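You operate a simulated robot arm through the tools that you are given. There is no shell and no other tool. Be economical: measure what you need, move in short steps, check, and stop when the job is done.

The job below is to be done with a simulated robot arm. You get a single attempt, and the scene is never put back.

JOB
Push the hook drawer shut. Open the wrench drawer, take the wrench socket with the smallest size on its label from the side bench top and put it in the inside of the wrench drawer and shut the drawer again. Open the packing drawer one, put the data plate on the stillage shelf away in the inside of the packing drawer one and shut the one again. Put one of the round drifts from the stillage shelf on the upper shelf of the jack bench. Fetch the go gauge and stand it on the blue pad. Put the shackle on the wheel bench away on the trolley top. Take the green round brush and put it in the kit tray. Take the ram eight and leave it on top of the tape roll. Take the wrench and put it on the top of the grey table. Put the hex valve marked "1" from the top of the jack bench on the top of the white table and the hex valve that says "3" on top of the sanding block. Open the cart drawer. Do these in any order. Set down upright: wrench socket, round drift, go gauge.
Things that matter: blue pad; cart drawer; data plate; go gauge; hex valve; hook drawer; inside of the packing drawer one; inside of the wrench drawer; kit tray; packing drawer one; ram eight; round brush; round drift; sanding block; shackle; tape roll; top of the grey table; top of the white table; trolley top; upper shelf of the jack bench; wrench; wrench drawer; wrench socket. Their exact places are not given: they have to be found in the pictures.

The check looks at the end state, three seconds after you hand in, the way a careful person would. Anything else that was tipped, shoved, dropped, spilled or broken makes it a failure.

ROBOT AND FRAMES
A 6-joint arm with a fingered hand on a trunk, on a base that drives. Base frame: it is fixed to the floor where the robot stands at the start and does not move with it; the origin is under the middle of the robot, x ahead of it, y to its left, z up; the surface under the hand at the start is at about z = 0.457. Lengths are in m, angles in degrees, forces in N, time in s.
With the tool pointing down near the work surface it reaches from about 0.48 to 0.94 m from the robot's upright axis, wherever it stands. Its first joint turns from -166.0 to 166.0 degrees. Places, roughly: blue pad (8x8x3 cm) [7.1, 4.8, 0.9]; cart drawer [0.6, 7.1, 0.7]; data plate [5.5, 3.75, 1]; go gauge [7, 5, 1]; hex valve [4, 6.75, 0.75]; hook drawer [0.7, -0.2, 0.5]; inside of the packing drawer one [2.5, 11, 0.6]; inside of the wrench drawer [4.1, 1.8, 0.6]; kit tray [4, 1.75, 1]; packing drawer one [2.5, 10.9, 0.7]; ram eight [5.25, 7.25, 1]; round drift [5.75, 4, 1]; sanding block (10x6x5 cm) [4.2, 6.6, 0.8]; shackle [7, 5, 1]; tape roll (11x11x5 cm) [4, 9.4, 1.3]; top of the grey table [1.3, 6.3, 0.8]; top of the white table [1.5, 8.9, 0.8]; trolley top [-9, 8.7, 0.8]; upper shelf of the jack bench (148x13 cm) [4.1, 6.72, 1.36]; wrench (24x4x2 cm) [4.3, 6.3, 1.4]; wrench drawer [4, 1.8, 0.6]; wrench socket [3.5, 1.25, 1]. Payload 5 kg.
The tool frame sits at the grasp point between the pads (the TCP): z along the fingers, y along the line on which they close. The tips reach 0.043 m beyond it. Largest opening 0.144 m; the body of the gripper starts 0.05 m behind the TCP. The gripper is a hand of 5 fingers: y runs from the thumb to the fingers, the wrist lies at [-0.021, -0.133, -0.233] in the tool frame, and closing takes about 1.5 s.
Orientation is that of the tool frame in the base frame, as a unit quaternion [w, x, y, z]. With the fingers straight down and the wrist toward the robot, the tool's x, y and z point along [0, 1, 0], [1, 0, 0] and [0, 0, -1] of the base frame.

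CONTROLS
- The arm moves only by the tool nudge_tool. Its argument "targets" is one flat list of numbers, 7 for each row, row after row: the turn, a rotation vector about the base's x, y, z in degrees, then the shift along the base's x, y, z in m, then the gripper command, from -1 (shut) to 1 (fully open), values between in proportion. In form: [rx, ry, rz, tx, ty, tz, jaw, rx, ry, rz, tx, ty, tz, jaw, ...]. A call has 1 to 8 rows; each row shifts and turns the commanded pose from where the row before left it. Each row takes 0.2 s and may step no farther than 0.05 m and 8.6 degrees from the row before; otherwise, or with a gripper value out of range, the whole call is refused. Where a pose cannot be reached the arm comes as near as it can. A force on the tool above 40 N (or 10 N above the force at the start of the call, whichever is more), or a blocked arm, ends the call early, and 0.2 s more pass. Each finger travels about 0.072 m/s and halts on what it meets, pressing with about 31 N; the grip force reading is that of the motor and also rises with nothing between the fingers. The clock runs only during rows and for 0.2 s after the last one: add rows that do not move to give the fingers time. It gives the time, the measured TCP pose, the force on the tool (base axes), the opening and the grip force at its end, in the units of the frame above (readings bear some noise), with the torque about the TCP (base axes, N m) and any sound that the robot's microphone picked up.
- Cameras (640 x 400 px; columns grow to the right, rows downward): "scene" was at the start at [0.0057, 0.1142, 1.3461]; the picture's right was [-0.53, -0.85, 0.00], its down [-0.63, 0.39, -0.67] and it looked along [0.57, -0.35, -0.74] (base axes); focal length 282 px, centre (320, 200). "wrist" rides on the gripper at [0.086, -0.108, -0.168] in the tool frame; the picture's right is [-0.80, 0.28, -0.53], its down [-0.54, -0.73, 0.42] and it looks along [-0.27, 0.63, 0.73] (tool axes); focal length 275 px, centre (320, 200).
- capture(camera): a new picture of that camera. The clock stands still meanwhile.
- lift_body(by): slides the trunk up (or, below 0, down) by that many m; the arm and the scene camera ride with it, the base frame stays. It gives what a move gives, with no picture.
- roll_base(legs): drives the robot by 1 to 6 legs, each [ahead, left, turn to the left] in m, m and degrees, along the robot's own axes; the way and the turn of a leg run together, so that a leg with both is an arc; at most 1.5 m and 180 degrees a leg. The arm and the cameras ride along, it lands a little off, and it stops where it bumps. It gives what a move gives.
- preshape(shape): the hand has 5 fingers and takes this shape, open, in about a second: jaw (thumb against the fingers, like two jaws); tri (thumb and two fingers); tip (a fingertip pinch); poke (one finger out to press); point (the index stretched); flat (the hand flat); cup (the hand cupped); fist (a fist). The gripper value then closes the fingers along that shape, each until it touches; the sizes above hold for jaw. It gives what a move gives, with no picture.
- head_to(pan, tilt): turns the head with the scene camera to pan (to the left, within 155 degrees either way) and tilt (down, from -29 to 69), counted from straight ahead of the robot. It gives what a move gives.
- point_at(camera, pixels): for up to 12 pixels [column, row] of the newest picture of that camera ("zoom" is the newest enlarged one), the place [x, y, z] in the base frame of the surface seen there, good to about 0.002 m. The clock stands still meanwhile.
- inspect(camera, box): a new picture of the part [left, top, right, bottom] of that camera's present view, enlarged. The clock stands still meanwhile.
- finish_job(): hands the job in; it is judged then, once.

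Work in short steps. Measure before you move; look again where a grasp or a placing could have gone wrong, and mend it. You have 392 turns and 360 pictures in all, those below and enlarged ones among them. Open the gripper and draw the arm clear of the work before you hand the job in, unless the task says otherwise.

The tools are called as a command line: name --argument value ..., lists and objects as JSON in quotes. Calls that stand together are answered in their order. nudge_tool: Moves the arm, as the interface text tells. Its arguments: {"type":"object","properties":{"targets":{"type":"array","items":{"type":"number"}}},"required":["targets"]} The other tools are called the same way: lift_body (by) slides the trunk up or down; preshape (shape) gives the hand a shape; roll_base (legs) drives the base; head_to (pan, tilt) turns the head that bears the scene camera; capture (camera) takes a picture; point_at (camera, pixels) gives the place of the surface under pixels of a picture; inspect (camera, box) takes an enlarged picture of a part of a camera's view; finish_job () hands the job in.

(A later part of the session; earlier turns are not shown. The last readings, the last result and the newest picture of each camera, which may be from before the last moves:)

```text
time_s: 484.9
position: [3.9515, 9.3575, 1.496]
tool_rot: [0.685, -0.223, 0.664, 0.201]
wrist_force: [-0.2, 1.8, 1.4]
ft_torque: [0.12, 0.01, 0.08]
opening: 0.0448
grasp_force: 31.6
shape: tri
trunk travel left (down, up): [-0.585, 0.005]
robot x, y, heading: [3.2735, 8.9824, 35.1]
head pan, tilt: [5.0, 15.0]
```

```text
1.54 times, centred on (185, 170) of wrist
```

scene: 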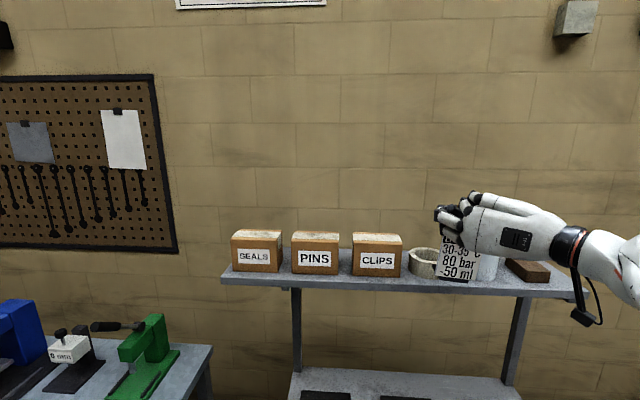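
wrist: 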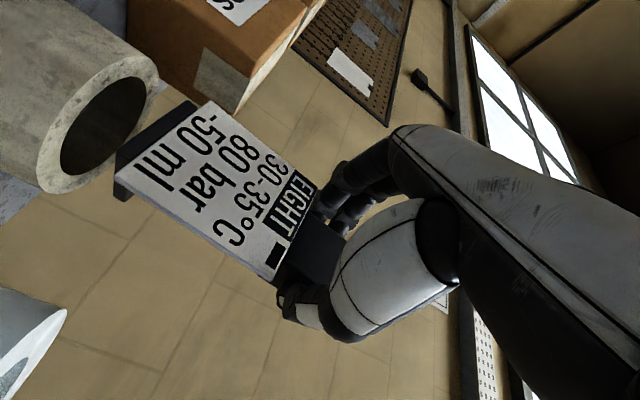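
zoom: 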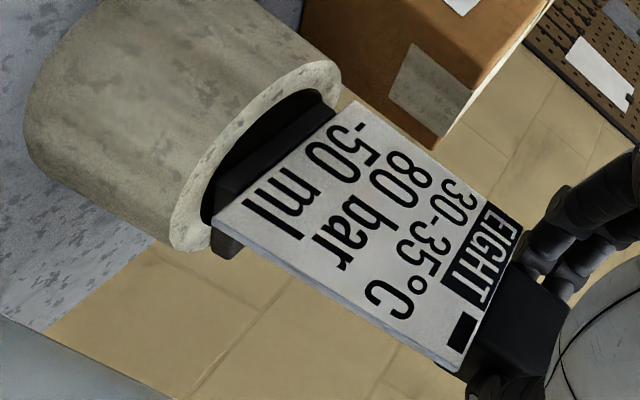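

The roll carries the weight now. I open the fingers a little and check that it stays put.

nudge_tool --targets '[0, 0, 0, 0, 0, -0.001, -1, 0, 0, 0, 0, 0, 0, -0.36, 0, 0, 0, 0, 0, 0, -0.32, 0, 0, 0, 0, 0, 0, -0.3]'

inspect --camera "scene" --box '[390, 180, 510, 290]'

inspect --camera "wrist" --box '[30, 40, 340, 300]'

```text
time_s: 485.9
position: [3.9529, 9.357, 1.4948]
tool_rot: [0.685, -0.223, 0.664, 0.201]
wrist_force: [0.3, 0.4, 0.2]
ft_torque: [-0.06, 0.03, -0.01]
opening: 0.0504
grasp_force: 0.0
shape: tri
trunk travel left (down, up): [-0.585, 0.005]
robot x, y, heading: [3.2735, 8.9811, 35.4]
head pan, tilt: [5.0, 15.0]
```

```text
3.64 times, centred on (450, 235) of scene
```

zoom: 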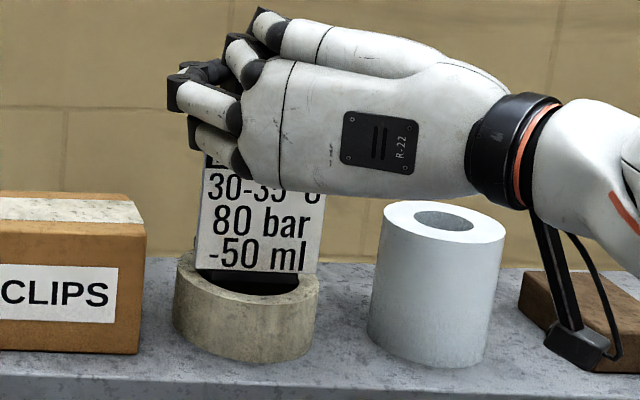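

```text
1.54 times, centred on (185, 170) of wrist
```

zoom: 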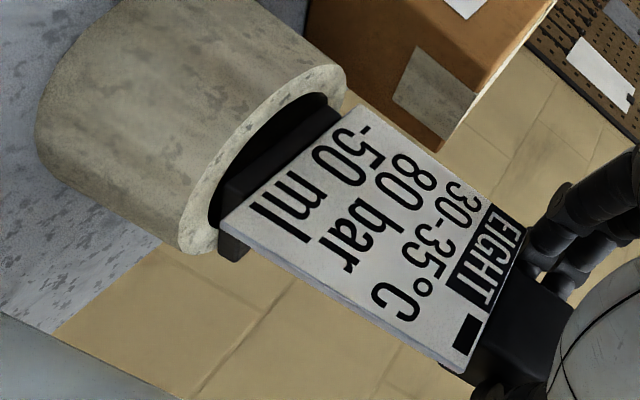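

The ram stands on the roll by itself. I open further and back straight out.

nudge_tool --targets '[0, 0, 0, 0, 0, 0, -0.1, 0, 0, 0, 0, 0, 0, 0.1, 0, 0, 0, 0, 0, 0, 0.1, 0, 0, 0, -0.016, -0.012, 0, 0.1, 0, 0, 0, -0.016, -0.012, 0, 0.1, 0, 0, 0, -0.024, -0.017, 0, 0.1, 0, 0, 0, -0.024, -0.017, 0, 0.1]'

roll_base --legs '[[-0.15, 0, 0]]'

inspect --camera "scene" --box '[340, 150, 540, 290]'

```text
time_s: 487.5
position: [3.8705, 9.2996, 1.4966]
tool_rot: [0.685, -0.222, 0.664, 0.201]
wrist_force: [-0.4, -0.7, 0.1]
ft_torque: [0.02, -0.01, -0.03]
opening: 0.0788
grasp_force: 0.1
shape: tri
trunk travel left (down, up): [-0.585, 0.005]
robot x, y, heading: [3.276, 8.9816, 35.1]
head pan, tilt: [5.0, 15.0]
```

```text
time_s: 488.9
position: [3.7479, 9.2133, 1.4971]
tool_rot: [0.685, -0.223, 0.664, 0.201]
wrist_force: [-0.7, -0.6, 0.2]
ft_torque: [0.02, 0.01, -0.01]
opening: 0.0786
grasp_force: 0.0
shape: tri
trunk travel left (down, up): [-0.585, 0.005]
robot x, y, heading: [3.1496, 8.8957, 35.2]
head pan, tilt: [5.0, 15.0]
```

```text
2.86 times, centred on (440, 220) of scene
```

zoom: 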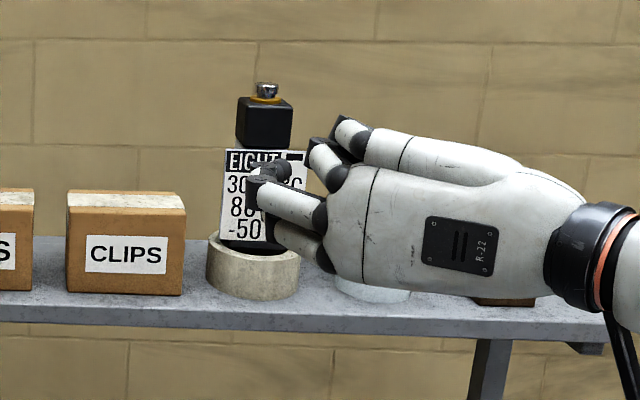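

The ram stands well on the tape roll. Next come the hex valves: I return to the jaw shape, lower, and drive round the aisle and the bench end to the front of the jack bench.

preshape --shape "jaw"

roll_base --legs '[[-0.1, 0, 0], [0, 0, -89.8], [1.5, 0, 0], [1.5, 0, 0], [0.65, 0.05, 0], [0, 0, -90]]'

roll_base --legs '[[1.45, 0, 0], [0.4, 0, 0], [0, 0, 180]]'

lift_body --by -0.35

head_to --pan 20 --tilt 35

capture --camera "scene"

```text
time_s: 489.8
position: [3.7493, 9.2137, 1.4974]
tool_rot: [0.685, -0.223, 0.664, 0.202]
wrist_force: [-0.2, -0.3, 0.7]
ft_torque: [0.04, -0.01, -0.01]
opening: 0.144
grasp_force: 0.1
shape: jaw
trunk travel left (down, up): [-0.585, 0.005]
robot x, y, heading: [3.1523, 8.8956, 35.3]
head pan, tilt: [5.0, 15.0]
```

```text
time_s: 515.9
position: [4.8041, 5.6122, 1.4965]
tool_rot: [-0.222, -0.657, -0.244, 0.678]
wrist_force: [0.1, -1.0, -0.7]
ft_torque: [0.02, 0.01, 0.0]
opening: 0.144
grasp_force: 0.1
shape: jaw
trunk travel left (down, up): [-0.585, 0.005]
robot x, y, heading: [5.3788, 5.9694, -141.2]
head pan, tilt: [5.0, 15.0]
```

```text
time_s: 532.5
position: [4.5256, 5.1435, 1.4973]
tool_rot: [0.679, -0.241, 0.657, 0.22]
wrist_force: [0.2, -0.1, -1.0]
ft_torque: [-0.01, 0.0, -0.01]
opening: 0.1441
grasp_force: 0.1
shape: jaw
trunk travel left (down, up): [-0.585, 0.005]
robot x, y, heading: [3.9473, 4.794, 38.3]
head pan, tilt: [5.0, 15.0]
```

```text
time_s: 536.0
position: [4.5243, 5.1443, 1.1462]
tool_rot: [0.679, -0.241, 0.658, 0.22]
wrist_force: [0.0, 0.5, -0.6]
ft_torque: [-0.01, 0.0, 0.02]
opening: 0.144
grasp_force: 0.0
shape: jaw
trunk travel left (down, up): [-0.235, 0.355]
robot x, y, heading: [3.9486, 4.7938, 38.1]
head pan, tilt: [5.0, 15.0]
```

```text
time_s: 536.8
position: [4.5241, 5.1436, 1.1461]
tool_rot: [0.679, -0.24, 0.658, 0.22]
wrist_force: [0.4, -0.4, -0.2]
ft_torque: [-0.03, 0.0, -0.03]
opening: 0.1439
grasp_force: 0.0
shape: jaw
trunk travel left (down, up): [-0.235, 0.355]
robot x, y, heading: [3.9434, 4.7939, 38.6]
head pan, tilt: [20.0, 35.0]
```

```text
171 pictures are left
```

scene: 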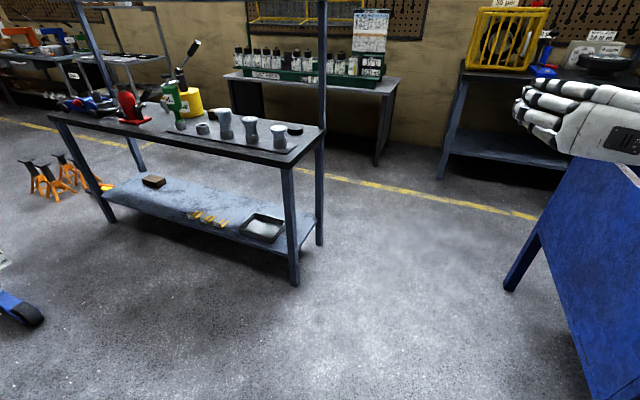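

I slide left to the bench middle and tilt the hand back to point down.

roll_base --legs '[[0, 0, -2.3], [-0.05, 1.1, 0]]'

nudge_tool --targets '[-4.79, 6.63, 0, 0, 0, 0, 0.2, -4.79, 6.63, 0, 0, 0, 0, 0.2, -4.79, 6.63, 0, 0, 0, 0, 0.2, -4.79, 6.63, 0, 0, 0, 0, 0.2, -4.79, 6.63, 0, 0, 0, 0, 0.2, -4.79, 6.63, 0, 0, 0, 0, 0.2, -4.79, 6.63, 0, 0, 0, 0, 0.2, -4.79, 6.63, 0, 0, 0, 0, 0.2]'

nudge_tool --targets '[-4.79, 6.63, 0, 0, 0, 0, 0, -4.79, 6.63, 0, 0, 0, 0, 0, -4.79, 6.63, 0, 0, 0, 0, 0]'

head_to --pan 0 --tilt 35

capture --camera "scene"

capture --camera "wrist"

```text
time_s: 542.8
position: [3.8592, 5.9667, 1.1467]
tool_rot: [0.682, -0.229, 0.662, 0.208]
wrist_force: [0.3, 0.1, -0.3]
ft_torque: [0.0, -0.05, 0.01]
opening: 0.1436
grasp_force: 0.0
shape: jaw
trunk travel left (down, up): [-0.235, 0.355]
robot x, y, heading: [3.2656, 5.638, 36.3]
head pan, tilt: [20.0, 35.0]
```

```text
time_s: 544.5
position: [3.8554, 5.9575, 1.1286]
tool_rot: [0.234, -0.316, 0.916, 0.072]
wrist_force: [0.3, 1.3, -0.9]
ft_torque: [-0.03, 0.02, 0.01]
opening: 0.0863
grasp_force: 0.0
shape: jaw
out of reach, approached as far as the arm can: row 8
trunk travel left (down, up): [-0.235, 0.355]
robot x, y, heading: [3.2687, 5.6389, 36.1]
head pan, tilt: [20.0, 35.0]
```

```text
time_s: 545.4
position: [3.822, 5.9196, 1.0541]
tool_rot: [0.062, -0.324, 0.944, 0.024]
wrist_force: [0.5, -0.4, -1.1]
ft_torque: [-0.04, 0.13, -0.03]
opening: 0.0723
grasp_force: 0.1
shape: jaw
out of reach, approached as far as the arm can: row 1, 2, 3
trunk travel left (down, up): [-0.235, 0.355]
robot x, y, heading: [3.2671, 5.6412, 36.3]
head pan, tilt: [20.0, 35.0]
```

```text
time_s: 546.2
position: [3.8231, 5.9208, 1.0555]
tool_rot: [0.065, -0.324, 0.943, 0.023]
wrist_force: [-0.1, 0.4, 0.0]
ft_torque: [0.02, -0.02, 0.02]
opening: 0.0722
grasp_force: 0.0
shape: jaw
trunk travel left (down, up): [-0.235, 0.355]
robot x, y, heading: [3.2664, 5.6406, 36.4]
head pan, tilt: [0.0, 35.0]
```

```text
170 pictures are left
```

scene: 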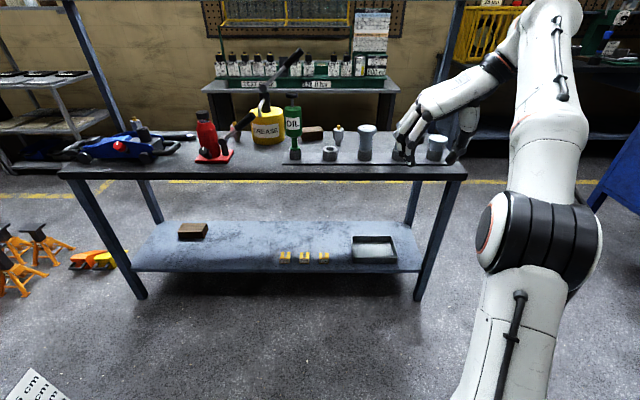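

```text
169 pictures are left
```

wrist: 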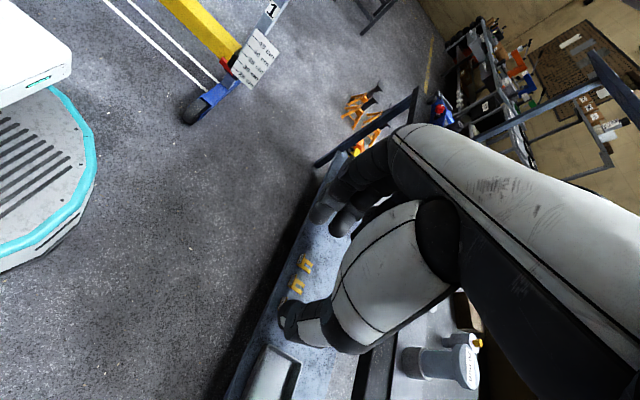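

Valve 1 is near (338,135), the block near (313,132), valve 3 near (136,122). I measure them.

inspect --camera "scene" --box '[270, 90, 470, 180]'

point_at --camera "zoom" --pixels '[[219, 118], [219, 128], [219, 148], [219, 168], [120, 130], [150, 132], [140, 145], [310, 120], [190, 195], [85, 150]]'

inspect --camera "scene" --box '[60, 100, 210, 170]'

point_at --camera "zoom" --pixels '[[315, 85], [317, 100], [318, 120], [330, 110], [310, 130], [450, 155], [400, 150], [250, 170], [180, 170]]'

```text
3.20 times, centred on (370, 135) of scene
```

zoom: 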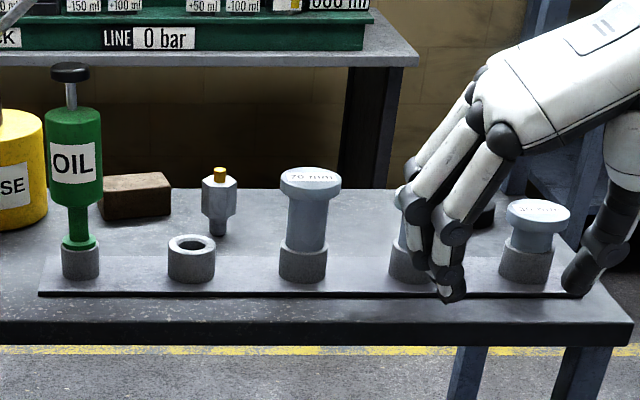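

```text
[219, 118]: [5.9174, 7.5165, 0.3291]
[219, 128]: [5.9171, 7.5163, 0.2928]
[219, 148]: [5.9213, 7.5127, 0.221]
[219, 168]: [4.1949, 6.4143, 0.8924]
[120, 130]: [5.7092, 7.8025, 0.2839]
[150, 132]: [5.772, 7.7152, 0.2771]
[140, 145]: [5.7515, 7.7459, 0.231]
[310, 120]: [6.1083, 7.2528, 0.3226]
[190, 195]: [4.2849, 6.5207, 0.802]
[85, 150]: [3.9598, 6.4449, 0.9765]
```

```text
4.27 times, centred on (135, 135) of scene
```

zoom: 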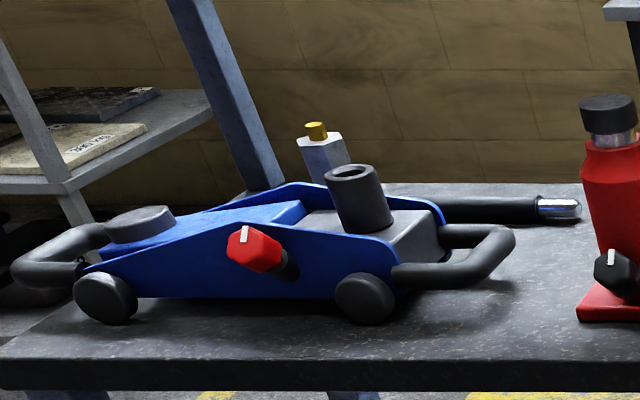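

```text
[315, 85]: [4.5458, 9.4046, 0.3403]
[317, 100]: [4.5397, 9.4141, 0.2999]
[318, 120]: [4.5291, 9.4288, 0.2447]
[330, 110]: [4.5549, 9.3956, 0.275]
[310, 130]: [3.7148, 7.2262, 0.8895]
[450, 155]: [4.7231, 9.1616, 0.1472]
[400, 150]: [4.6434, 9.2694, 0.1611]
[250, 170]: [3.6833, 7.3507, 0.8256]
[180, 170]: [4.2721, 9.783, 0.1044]
```

point_at --camera "scene" --pixels '[[338, 126], [338, 133], [336, 133], [341, 133], [338, 145], [303, 131], [322, 129], [313, 129], [313, 136], [134, 118], [136, 124], [134, 127]]'

```text
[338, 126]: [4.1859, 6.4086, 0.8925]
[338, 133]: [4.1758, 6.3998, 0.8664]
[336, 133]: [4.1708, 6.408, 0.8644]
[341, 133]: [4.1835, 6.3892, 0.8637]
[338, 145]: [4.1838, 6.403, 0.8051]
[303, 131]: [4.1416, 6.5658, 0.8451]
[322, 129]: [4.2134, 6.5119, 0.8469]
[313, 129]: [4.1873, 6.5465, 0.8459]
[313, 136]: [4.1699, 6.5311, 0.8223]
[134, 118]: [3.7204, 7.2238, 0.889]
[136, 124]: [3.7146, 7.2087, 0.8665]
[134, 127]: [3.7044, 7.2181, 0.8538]
```

Both valves and the block sit near the bench's back edge, under the upper shelf, so the back aisle with a horizontal hand is the better side. I drive back round to the aisle and turn to face the bench from behind.

roll_base --legs '[[0, -1.0, -0.5], [1.45, 0, 0], [0.4, 0, 0], [0, 0, 180], [0, -1.35, 0]]'

head_to --pan 0 --tilt 35

capture --camera "scene"

```text
time_s: 570.5
position: [4.5949, 5.8995, 1.0586]
tool_rot: [0.02, 0.933, 0.354, -0.068]
wrist_force: [0.2, -1.2, -0.3]
ft_torque: [-0.02, 0.03, 0.04]
opening: 0.072
grasp_force: 0.1
shape: jaw
trunk travel left (down, up): [-0.235, 0.355]
robot x, y, heading: [5.1278, 6.2174, -141.8]
head pan, tilt: [0.0, 35.0]
stopped in leg 5: the robot was blocked; the commanded pose is now the measured one
```

```text
time_s: 571.1
position: [4.5938, 5.8995, 1.0569]
tool_rot: [0.021, 0.933, 0.353, -0.067]
wrist_force: [0.1, -0.3, -0.3]
ft_torque: [0.04, -0.04, 0.01]
opening: 0.072
grasp_force: 0.0
shape: jaw
trunk travel left (down, up): [-0.235, 0.355]
robot x, y, heading: [5.1301, 6.2155, -141.7]
head pan, tilt: [0.0, 35.0]
```

```text
166 pictures are left
```

scene: 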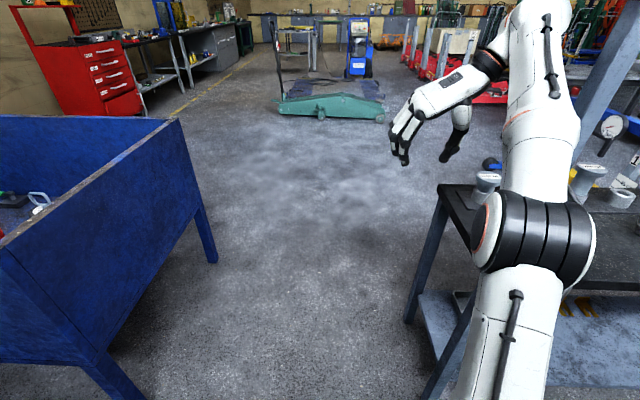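

The robot's elbow likely met the shelf's end post. I move back left and check the upper shelf.

roll_base --legs '[[0, 0.2, 0]]'

head_to --pan -35 --tilt 25

capture --camera "scene"

```text
time_s: 572.7
position: [4.7154, 5.7473, 1.0568]
tool_rot: [0.023, 0.933, 0.352, -0.066]
wrist_force: [-0.7, -0.8, -0.1]
ft_torque: [-0.01, 0.01, 0.0]
opening: 0.0722
grasp_force: 0.1
shape: jaw
trunk travel left (down, up): [-0.235, 0.355]
robot x, y, heading: [5.2535, 6.057, -142.1]
head pan, tilt: [0.0, 35.0]
```

```text
time_s: 573.7
position: [4.7147, 5.7464, 1.0578]
tool_rot: [0.022, 0.934, 0.351, -0.065]
wrist_force: [0.7, -0.3, 0.7]
ft_torque: [-0.02, 0.01, -0.04]
opening: 0.0723
grasp_force: 0.0
shape: jaw
trunk travel left (down, up): [-0.235, 0.355]
robot x, y, heading: [5.2519, 6.058, -141.7]
head pan, tilt: [-35.0, 25.0]
```

```text
165 pictures are left
```

scene: 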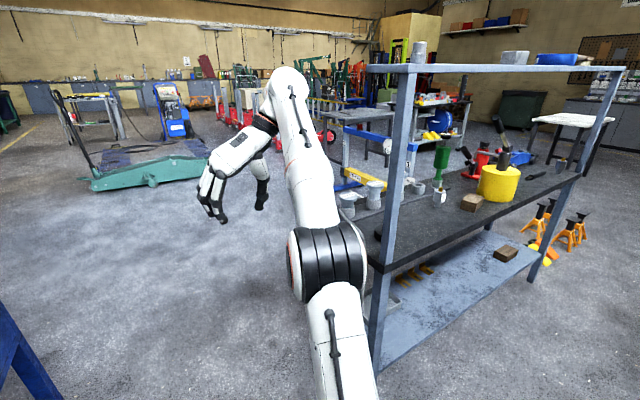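

All intact. I tilt the hand to horizontal here, step back to l≈8.0, and then slide along the aisle to valve 3.

nudge_tool --targets '[-4.79, 6.63, 0, 0, 0, 0, 0, -4.79, 6.63, 0, 0, 0, 0, 0, -4.79, 6.63, 0, 0, 0, 0, 0, -4.79, 6.63, 0, 0, 0, 0, 0, -4.79, 6.63, 0, 0, 0, 0, 0, -4.79, 6.63, 0, 0, 0, 0, 0, -4.79, 6.63, 0, 0, 0, 0, 0, -4.79, 6.63, 0, 0, 0, 0, 0]'

nudge_tool --targets '[-4.79, 6.63, 0, 0, 0, 0, 0, -4.79, 6.63, 0, 0, 0, 0, 0]'

roll_base --legs '[[0, 0, -2.4], [-0.2, 0, 0]]'

capture --camera "scene"

```text
time_s: 575.5
position: [4.7146, 5.7467, 1.0575]
tool_rot: [0.162, 0.749, 0.284, -0.576]
wrist_force: [-0.7, -0.1, -0.6]
ft_torque: [-0.01, -0.02, 0.0]
opening: 0.0721
grasp_force: 0.1
shape: jaw
trunk travel left (down, up): [-0.235, 0.355]
robot x, y, heading: [5.258, 6.0569, -142.0]
head pan, tilt: [-35.0, 25.0]
```

```text
time_s: 576.1
position: [4.715, 5.7461, 1.0573]
tool_rot: [-0.189, -0.661, -0.251, 0.681]
wrist_force: [0.0, -0.3, 0.1]
ft_torque: [0.02, 0.02, -0.02]
opening: 0.072
grasp_force: 0.0
shape: jaw
trunk travel left (down, up): [-0.235, 0.355]
robot x, y, heading: [5.2508, 6.0586, -141.9]
head pan, tilt: [-35.0, 25.0]
```

```text
time_s: 578.1
position: [4.8624, 5.8836, 1.0565]
tool_rot: [-0.177, -0.667, -0.239, 0.683]
wrist_force: [-0.4, 0.0, 0.1]
ft_torque: [-0.01, 0.0, -0.06]
opening: 0.0721
grasp_force: 0.1
shape: jaw
trunk travel left (down, up): [-0.235, 0.355]
robot x, y, heading: [5.4129, 6.1747, -144.2]
head pan, tilt: [-35.0, 25.0]
```

```text
164 pictures are left
```

scene: 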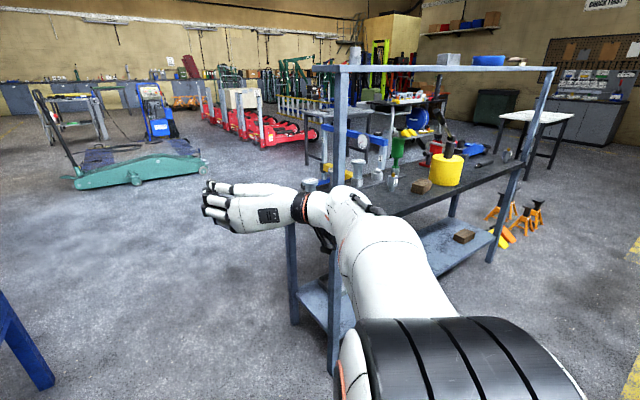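

I back up another 8 cm for clearance and slide 1.73 m right to valve 3.

roll_base --legs '[[-0.08, 0, 0], [0, -1.0, 0], [0, -0.73, 0]]'

head_to --pan 0 --tilt 35

capture --camera "scene"

capture --camera "wrist"

```text
time_s: 587.6
position: [3.9002, 7.3134, 1.0568]
tool_rot: [-0.183, -0.664, -0.246, 0.682]
wrist_force: [-0.9, -0.3, 0.0]
ft_torque: [0.03, 0.0, -0.04]
opening: 0.0724
grasp_force: 0.0
shape: jaw
trunk travel left (down, up): [-0.235, 0.355]
robot x, y, heading: [4.4436, 7.6164, -143.0]
head pan, tilt: [-35.0, 25.0]
```

```text
time_s: 588.6
position: [3.9004, 7.3146, 1.0564]
tool_rot: [-0.184, -0.664, -0.246, 0.682]
wrist_force: [-0.5, 0.1, -0.7]
ft_torque: [0.03, 0.0, 0.0]
opening: 0.0722
grasp_force: 0.1
shape: jaw
trunk travel left (down, up): [-0.235, 0.355]
robot x, y, heading: [4.4431, 7.6154, -143.1]
head pan, tilt: [0.0, 35.0]
```

```text
163 pictures are left
```

scene: 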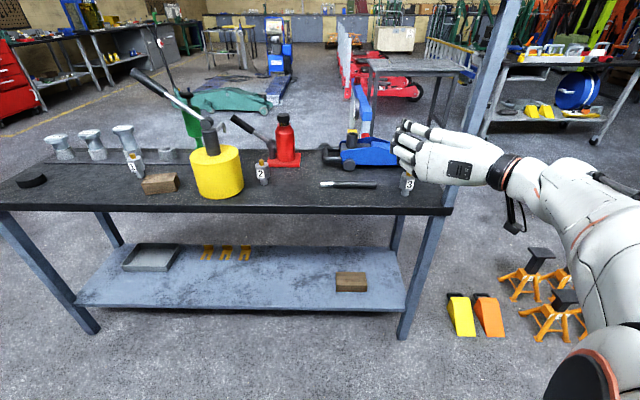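

```text
162 pictures are left
```

wrist: 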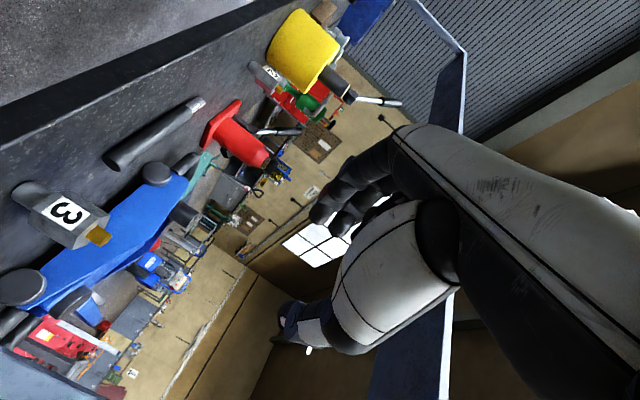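

I measure valve 3, the end post, the block and valve 1.

point_at --camera "scene" --pixels '[[407, 173], [405, 184], [411, 184], [406, 194], [430, 235], [452, 203], [476, 120], [466, 120], [134, 160], [132, 175], [160, 178], [160, 188]]'

inspect --camera "scene" --box '[100, 140, 200, 210]'

inspect --camera "scene" --box '[370, 130, 500, 220]'

```text
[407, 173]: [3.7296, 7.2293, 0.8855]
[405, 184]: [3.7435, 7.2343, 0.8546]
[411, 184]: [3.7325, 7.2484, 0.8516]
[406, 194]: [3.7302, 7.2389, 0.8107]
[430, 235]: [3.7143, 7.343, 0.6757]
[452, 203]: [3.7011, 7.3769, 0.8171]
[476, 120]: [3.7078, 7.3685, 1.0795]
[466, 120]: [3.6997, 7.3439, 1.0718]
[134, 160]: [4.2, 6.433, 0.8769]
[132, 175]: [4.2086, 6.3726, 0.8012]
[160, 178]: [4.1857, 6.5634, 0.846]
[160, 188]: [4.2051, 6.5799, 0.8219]
```

```text
5.71 times, centred on (150, 175) of scene
```

zoom: 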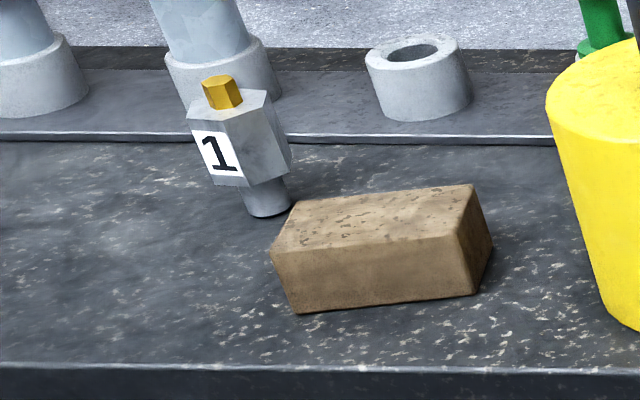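

```text
4.44 times, centred on (435, 175) of scene
```

zoom: 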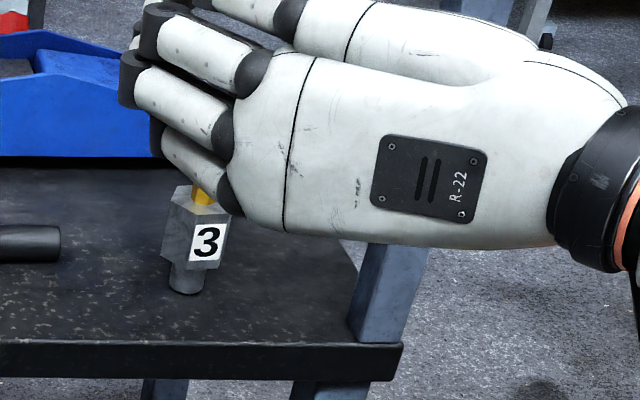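

Valve 3's centre is (3.7275,7.232), body z≈0.82–0.885. I lower the trunk 20 cm, align sideways, narrow the opening, and approach in two steps.

lift_body --by -0.195

nudge_tool --targets '[0, 0, 0, -0.01, 0.014, 0, -0.2, 0, 0, 0, -0.01, 0.014, 0, -0.2, 0, 0, 0, 0, 0, 0, -0.2]'

roll_base --legs '[[0.1, 0, -0.9]]'

capture --camera "wrist"

inspect --camera "scene" --box '[350, 110, 520, 230]'

```text
time_s: 590.7
position: [3.8997, 7.3146, 0.8622]
tool_rot: [-0.182, -0.665, -0.246, 0.681]
wrist_force: [0.3, 0.2, 0.1]
ft_torque: [-0.02, 0.01, 0.0]
opening: 0.0721
grasp_force: 0.0
shape: jaw
trunk travel left (down, up): [-0.04, 0.55]
robot x, y, heading: [4.4465, 7.615, -142.9]
head pan, tilt: [0.0, 35.0]
```

```text
time_s: 591.5
position: [3.8786, 7.3403, 0.8634]
tool_rot: [-0.183, -0.665, -0.246, 0.681]
wrist_force: [-0.1, 0.3, -0.4]
ft_torque: [0.02, 0.02, -0.02]
opening: 0.0582
grasp_force: 0.0
shape: jaw
trunk travel left (down, up): [-0.04, 0.55]
robot x, y, heading: [4.444, 7.6151, -142.9]
head pan, tilt: [0.0, 35.0]
```

```text
time_s: 592.6
position: [3.7943, 7.2899, 0.8633]
tool_rot: [-0.178, -0.667, -0.241, 0.682]
wrist_force: [-0.1, -0.1, -0.2]
ft_torque: [-0.01, 0.01, -0.01]
opening: 0.0579
grasp_force: 0.1
shape: jaw
trunk travel left (down, up): [-0.04, 0.55]
robot x, y, heading: [4.3612, 7.5587, -143.9]
head pan, tilt: [0.0, 35.0]
```

```text
159 pictures are left
```

wrist: 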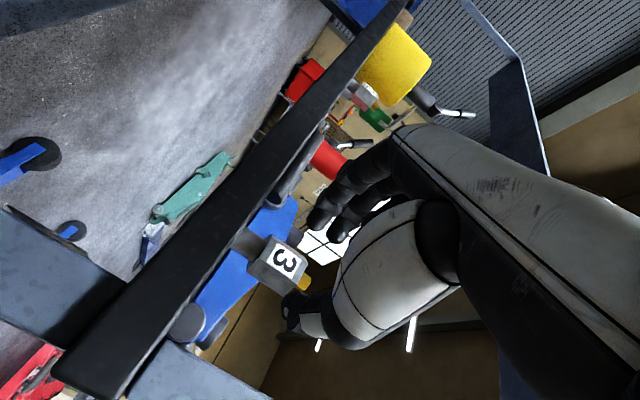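

```text
3.33 times, centred on (435, 170) of scene
```

zoom: 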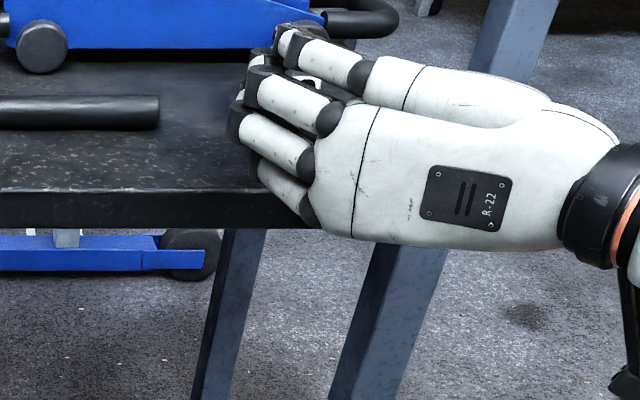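

The valve is right on the closing line (predicted (288,272), seen (285,265)). I advance 7.5 cm and close.

roll_base --legs '[[0.073, 0, 0]]'

nudge_tool --targets '[0, 0, 0, 0, 0, 0, -0.5, 0, 0, 0, 0, 0, 0, -0.7, 0, 0, 0, 0, 0, 0, -1, 0, 0, 0, 0, 0, 0, -1, 0, 0, 0, 0, 0, 0, -1]'

capture --camera "wrist"

```text
time_s: 593.7
position: [3.7355, 7.2465, 0.8631]
tool_rot: [-0.177, -0.666, -0.241, 0.683]
wrist_force: [0.4, -0.9, 0.4]
ft_torque: [-0.03, 0.01, 0.0]
opening: 0.058
grasp_force: 0.0
shape: jaw
trunk travel left (down, up): [-0.04, 0.55]
robot x, y, heading: [4.3029, 7.5126, -143.7]
head pan, tilt: [0.0, 35.0]
```

```text
time_s: 594.9
position: [3.7339, 7.2468, 0.8634]
tool_rot: [-0.178, -0.666, -0.24, 0.684]
wrist_force: [0.2, -2.1, 7.6]
ft_torque: [-0.23, 0.03, 0.0]
opening: 0.0308
grasp_force: 31.0
shape: jaw
trunk travel left (down, up): [-0.04, 0.55]
robot x, y, heading: [4.3027, 7.5144, -143.6]
head pan, tilt: [0.0, 35.0]
```

```text
157 pictures are left
```

wrist: 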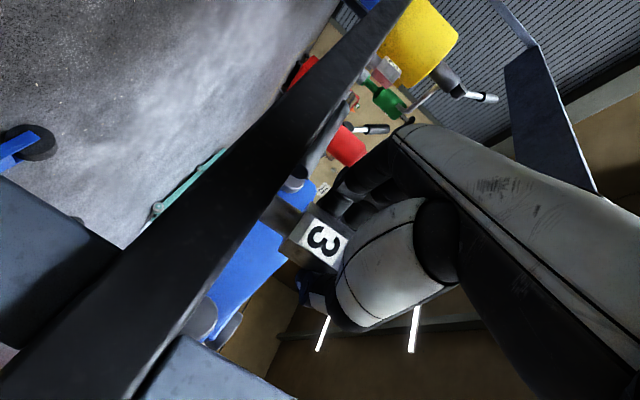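

Valve 3 is gripped. I lift 8 cm, back off, and slide left to the block.

lift_body --by 0.1

roll_base --legs '[[-0.17, 0, 0], [0, 0.82, 0]]'

capture --camera "scene"

capture --camera "wrist"

```text
time_s: 596.2
position: [3.7343, 7.246, 0.9627]
tool_rot: [-0.178, -0.667, -0.241, 0.682]
wrist_force: [0.8, -0.3, -3.0]
ft_torque: [0.01, -0.03, 0.03]
opening: 0.0305
grasp_force: 30.9
shape: jaw
trunk travel left (down, up): [-0.14, 0.45]
robot x, y, heading: [4.3057, 7.5152, -143.9]
head pan, tilt: [0.0, 35.0]
```

```text
time_s: 601.6
position: [4.3543, 6.6911, 0.9633]
tool_rot: [-0.179, -0.666, -0.242, 0.683]
wrist_force: [-0.3, -0.3, -2.7]
ft_torque: [0.02, 0.0, -0.01]
opening: 0.0306
grasp_force: 31.2
shape: jaw
trunk travel left (down, up): [-0.14, 0.45]
robot x, y, heading: [4.9159, 6.9588, -143.6]
head pan, tilt: [0.0, 35.0]
```

```text
156 pictures are left
```

scene: 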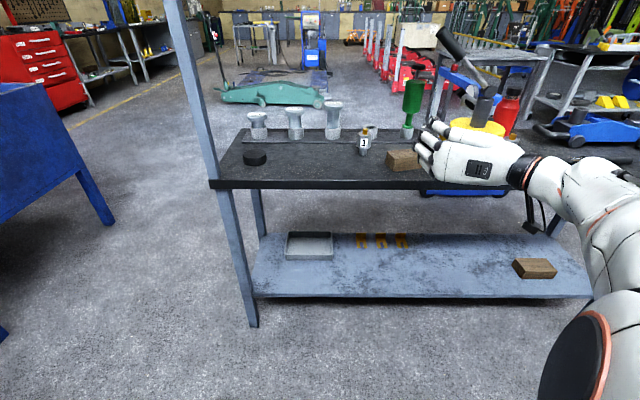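

```text
155 pictures are left
```

wrist: 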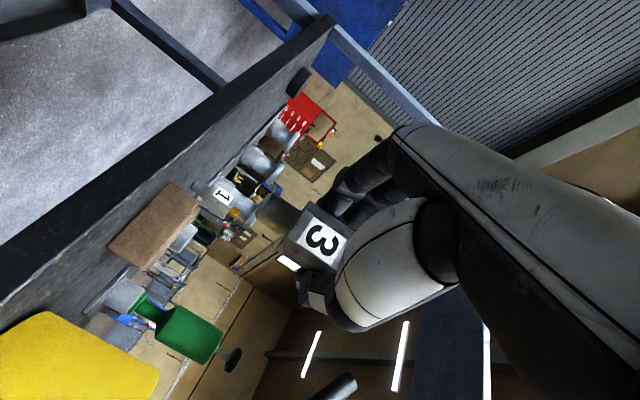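

I measure the block's top and the held valve's bottom.

inspect --camera "scene" --box '[340, 110, 440, 190]'

inspect --camera "wrist" --box '[100, 160, 380, 320]'

```text
5.00 times, centred on (390, 150) of scene
```

zoom: 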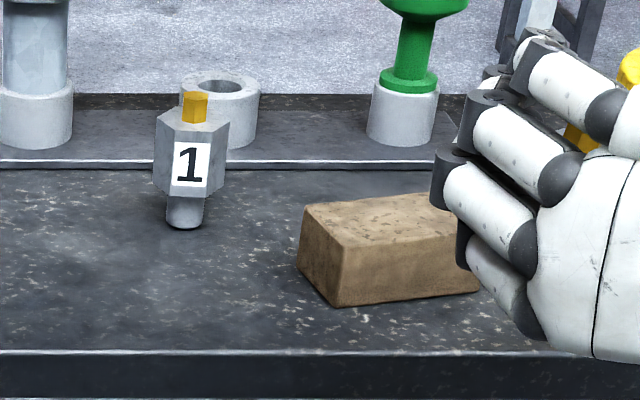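

```text
2.29 times, centred on (240, 240) of wrist
```

zoom: 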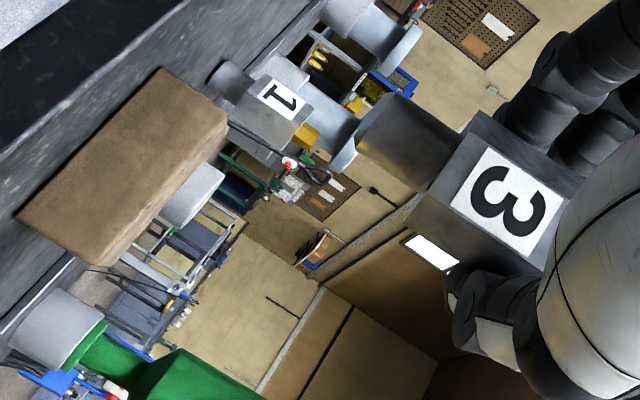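

point_at --camera "zoom" --pixels '[[220, 115], [165, 75], [125, 255], [30, 215], [120, 160], [370, 110], [355, 145], [400, 185], [420, 215], [480, 120], [530, 260], [400, 130]]'

point_at --camera "scene" --pixels '[[388, 151], [398, 159], [395, 162], [400, 170], [413, 152], [424, 150], [402, 154]]'

```text
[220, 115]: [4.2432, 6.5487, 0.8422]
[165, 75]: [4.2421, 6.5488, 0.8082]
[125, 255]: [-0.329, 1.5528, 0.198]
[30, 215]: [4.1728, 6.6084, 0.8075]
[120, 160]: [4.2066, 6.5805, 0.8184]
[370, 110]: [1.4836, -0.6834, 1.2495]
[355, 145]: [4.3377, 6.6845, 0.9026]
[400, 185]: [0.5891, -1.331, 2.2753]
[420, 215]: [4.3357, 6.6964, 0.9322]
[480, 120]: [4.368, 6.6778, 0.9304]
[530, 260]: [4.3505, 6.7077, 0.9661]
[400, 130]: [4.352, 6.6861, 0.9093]
```

```text
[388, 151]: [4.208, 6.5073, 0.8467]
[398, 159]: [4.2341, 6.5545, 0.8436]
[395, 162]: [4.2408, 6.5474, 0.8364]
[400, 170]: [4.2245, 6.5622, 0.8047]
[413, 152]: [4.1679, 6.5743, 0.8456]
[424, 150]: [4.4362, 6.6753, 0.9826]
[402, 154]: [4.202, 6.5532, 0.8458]
```

point_at --camera "scene" --pixels '[[456, 122], [475, 121], [500, 130], [505, 124], [480, 105], [410, 95], [452, 72]]'

point_at --camera "wrist" --pixels '[[30, 320], [100, 340], [150, 370], [60, 395], [345, 382], [330, 390]]'

```text
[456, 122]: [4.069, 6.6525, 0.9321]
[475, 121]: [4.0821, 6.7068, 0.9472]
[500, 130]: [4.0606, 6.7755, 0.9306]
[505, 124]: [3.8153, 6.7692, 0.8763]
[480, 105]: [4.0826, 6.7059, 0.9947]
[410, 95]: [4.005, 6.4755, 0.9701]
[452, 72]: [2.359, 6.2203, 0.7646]
```

```text
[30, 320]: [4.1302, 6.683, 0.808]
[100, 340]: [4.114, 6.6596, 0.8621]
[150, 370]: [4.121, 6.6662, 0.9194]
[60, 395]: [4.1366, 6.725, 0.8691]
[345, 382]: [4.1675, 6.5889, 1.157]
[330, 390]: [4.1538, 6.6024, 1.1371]
```

The yellow can and its pump handle leave enough room. I approach in two steps.

roll_base --legs '[[0.12, 0.012, 0]]'

roll_base --legs '[[0.074, 0, 0]]'

capture --camera "wrist"

inspect --camera "scene" --box '[340, 70, 520, 190]'

```text
time_s: 602.9
position: [4.2643, 6.61, 0.9631]
tool_rot: [-0.178, -0.666, -0.243, 0.682]
wrist_force: [0.5, 0.1, -2.8]
ft_torque: [0.02, -0.03, 0.0]
opening: 0.0307
grasp_force: 31.3
shape: jaw
trunk travel left (down, up): [-0.14, 0.45]
robot x, y, heading: [4.8314, 6.8811, -143.5]
head pan, tilt: [0.0, 35.0]
```

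```text
time_s: 603.9
position: [4.2039, 6.5663, 0.9642]
tool_rot: [-0.179, -0.666, -0.242, 0.682]
wrist_force: [-0.1, 0.8, -4.6]
ft_torque: [0.04, -0.04, -0.01]
opening: 0.0305
grasp_force: 31.6
shape: jaw
trunk travel left (down, up): [-0.14, 0.45]
robot x, y, heading: [4.7732, 6.8302, -143.7]
head pan, tilt: [0.0, 35.0]
```

```text
152 pictures are left
```

wrist: 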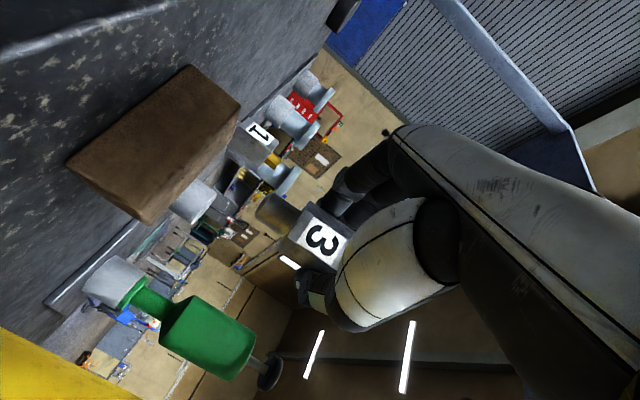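

```text
3.33 times, centred on (430, 130) of scene
```

zoom: 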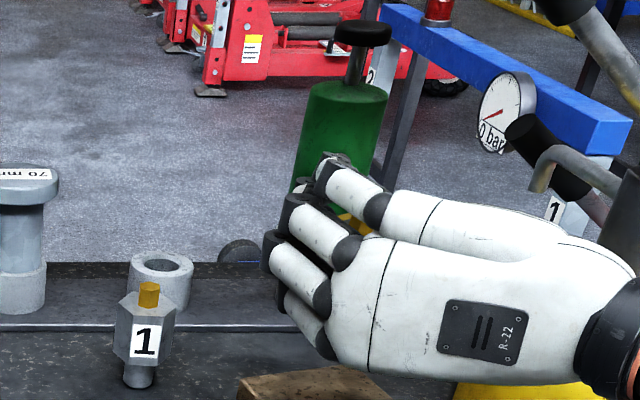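

Over the block. I lower to contact (expected TCP z≈0.907).

nudge_tool --targets '[0, 0, 0, 0, 0, -0.02, -1, 0, 0, 0, 0, 0, -0.02, -1, 0, 0, 0, 0, 0, -0.01, -1, 0, 0, 0, 0, 0, 0, -1]'

capture --camera "wrist"

```text
time_s: 604.9
position: [4.2041, 6.5649, 0.9141]
tool_rot: [-0.179, -0.666, -0.243, 0.682]
wrist_force: [0.4, -0.2, -3.1]
ft_torque: [0.03, -0.04, 0.02]
opening: 0.0308
grasp_force: 31.3
shape: jaw
trunk travel left (down, up): [-0.14, 0.45]
robot x, y, heading: [4.7756, 6.8335, -144.0]
head pan, tilt: [0.0, 35.0]
```

```text
150 pictures are left
```

wrist: 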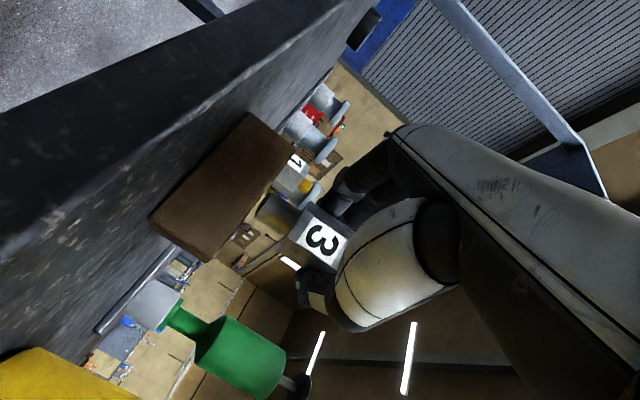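

nudge_tool --targets '[0, 0, 0, 0, 0, -0.003, -1, 0, 0, 0, 0, 0, -0.003, -1, 0, 0, 0, 0, 0, 0, -1]'

nudge_tool --targets '[0, 0, 0, 0, 0, -0.002, -1, 0, 0, 0, 0, 0, 0, -1]'

inspect --camera "wrist" --box '[140, 120, 380, 320]'

```text
time_s: 605.7
position: [4.2035, 6.5665, 0.9088]
tool_rot: [-0.179, -0.665, -0.241, 0.683]
wrist_force: [-1.0, -3.3, 8.6]
ft_torque: [-0.22, 0.07, 0.03]
opening: 0.0305
grasp_force: 31.1
shape: jaw
trunk travel left (down, up): [-0.14, 0.45]
robot x, y, heading: [4.7726, 6.8348, -143.7]
head pan, tilt: [0.0, 35.0]
```

```text
time_s: 606.3
position: [4.204, 6.5657, 0.9083]
tool_rot: [-0.178, -0.665, -0.242, 0.684]
wrist_force: [-0.7, -5.5, 18.5]
ft_torque: [-0.49, 0.13, 0.07]
opening: 0.0304
grasp_force: 31.1
shape: jaw
trunk travel left (down, up): [-0.14, 0.45]
robot x, y, heading: [4.7712, 6.8319, -143.6]
head pan, tilt: [0.0, 35.0]
```

```text
2.00 times, centred on (260, 220) of wrist
```

zoom: 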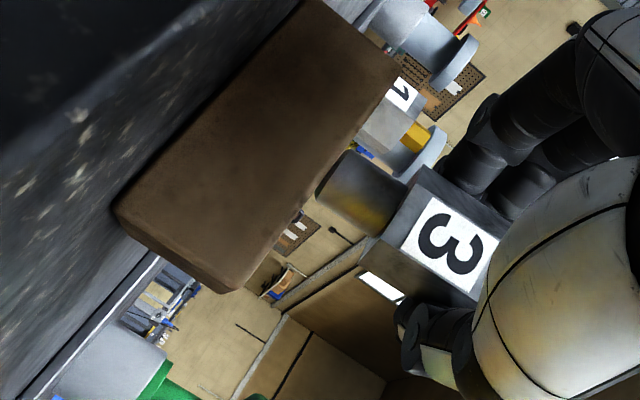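

Contact made at mid-block. I ease 1 mm and open gently.

nudge_tool --targets '[0, 0, 0, 0, 0, 0.0015, -1, 0, 0, 0, 0, 0, 0, -0.6, 0, 0, 0, 0, 0, 0, -0.5, 0, 0, 0, 0, 0, 0, -0.45, 0, 0, 0, 0, 0, 0, -0.4]'

capture --camera "wrist"

```text
time_s: 607.5
position: [4.2035, 6.5668, 0.9066]
tool_rot: [-0.179, -0.667, -0.242, 0.681]
wrist_force: [-0.3, 0.6, 0.0]
ft_torque: [-0.04, 0.04, -0.03]
opening: 0.0428
grasp_force: 0.0
shape: jaw
trunk travel left (down, up): [-0.14, 0.45]
robot x, y, heading: [4.7756, 6.834, -143.7]
head pan, tilt: [0.0, 35.0]
```

```text
148 pictures are left
```

wrist: 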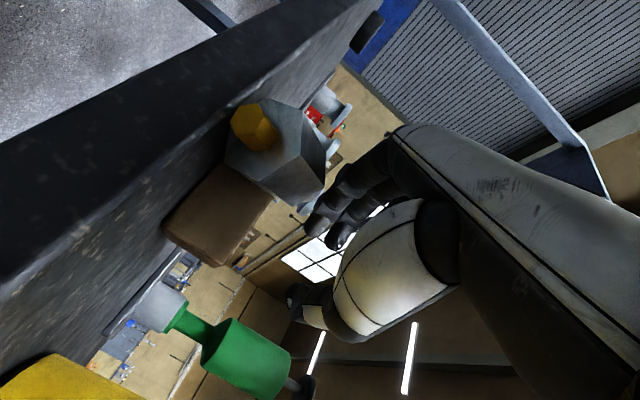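

The valve has tipped toward me. I look closely.

inspect --camera "scene" --box '[350, 90, 470, 200]'

inspect --camera "wrist" --box '[160, 80, 360, 280]'

```text
3.64 times, centred on (410, 145) of scene
```

zoom: 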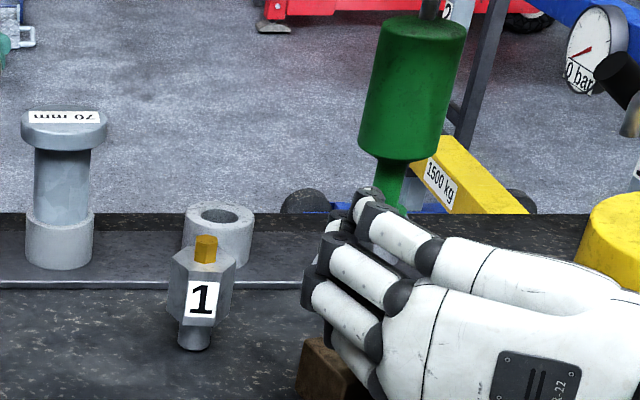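

```text
2.00 times, centred on (260, 180) of wrist
```

zoom: 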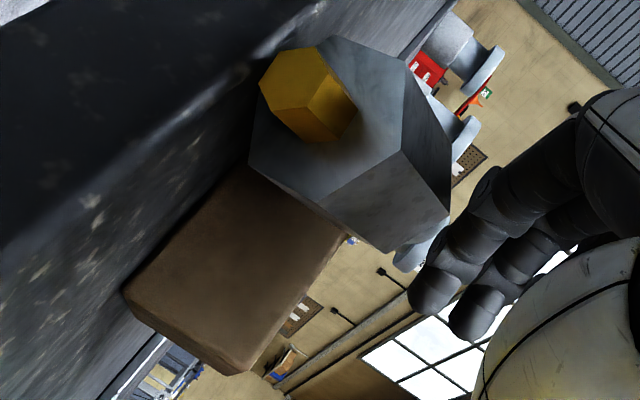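

point_at --camera "zoom" --pixels '[[300, 95], [280, 150], [380, 120], [350, 200], [420, 180], [230, 260], [300, 220], [380, 235]]'

```text
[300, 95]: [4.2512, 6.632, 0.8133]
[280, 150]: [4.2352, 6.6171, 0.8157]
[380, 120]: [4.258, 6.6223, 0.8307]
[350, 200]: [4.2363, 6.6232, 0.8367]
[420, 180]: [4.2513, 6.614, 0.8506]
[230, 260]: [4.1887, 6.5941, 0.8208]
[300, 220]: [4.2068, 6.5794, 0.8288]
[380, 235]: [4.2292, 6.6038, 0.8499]
```

The valve lies tilted off the block's back side, near the bench's back edge under my palm. I raise the hand straight up and back to see it clearly.

lift_body --by 0.12

roll_base --legs '[[-0.2, 0, 0]]'

head_to --pan 0 --tilt 45

inspect --camera "scene" --box '[340, 60, 480, 180]'

capture --camera "wrist"

```text
time_s: 609.0
position: [4.2036, 6.5667, 1.0258]
tool_rot: [-0.178, -0.666, -0.242, 0.682]
wrist_force: [0.1, 0.4, 0.1]
ft_torque: [-0.01, -0.03, 0.0]
opening: 0.0431
grasp_force: 0.2
shape: jaw
trunk travel left (down, up): [-0.26, 0.33]
robot x, y, heading: [4.776, 6.8316, -143.8]
head pan, tilt: [0.0, 35.0]
```

```text
time_s: 610.6
position: [4.366, 6.6848, 1.0259]
tool_rot: [-0.179, -0.666, -0.243, 0.682]
wrist_force: [-0.1, 0.2, -0.1]
ft_torque: [0.03, 0.02, -0.01]
opening: 0.0428
grasp_force: 0.0
shape: jaw
trunk travel left (down, up): [-0.26, 0.33]
robot x, y, heading: [4.9338, 6.9542, -143.7]
head pan, tilt: [0.0, 35.0]
```

```text
time_s: 611.3
position: [4.3661, 6.6839, 1.0266]
tool_rot: [-0.18, -0.666, -0.244, 0.682]
wrist_force: [-0.2, 0.2, 0.5]
ft_torque: [-0.04, 0.02, -0.02]
opening: 0.0432
grasp_force: 0.1
shape: jaw
trunk travel left (down, up): [-0.26, 0.33]
robot x, y, heading: [4.9349, 6.9518, -143.6]
head pan, tilt: [0.0, 45.0]
```

```text
3.33 times, centred on (410, 120) of scene
```

zoom: 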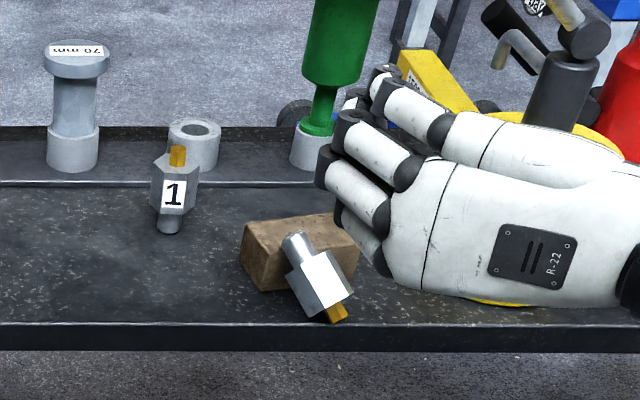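

```text
144 pictures are left
```

wrist: 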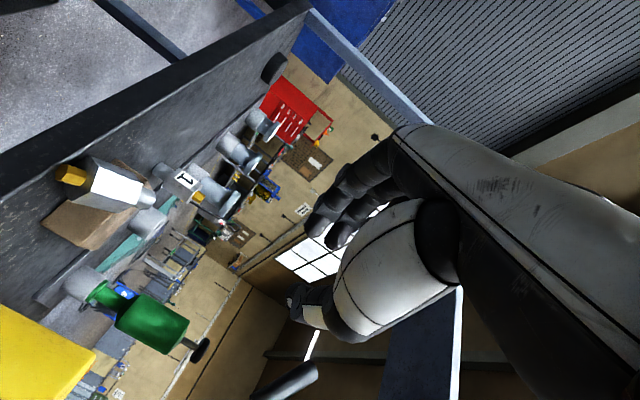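

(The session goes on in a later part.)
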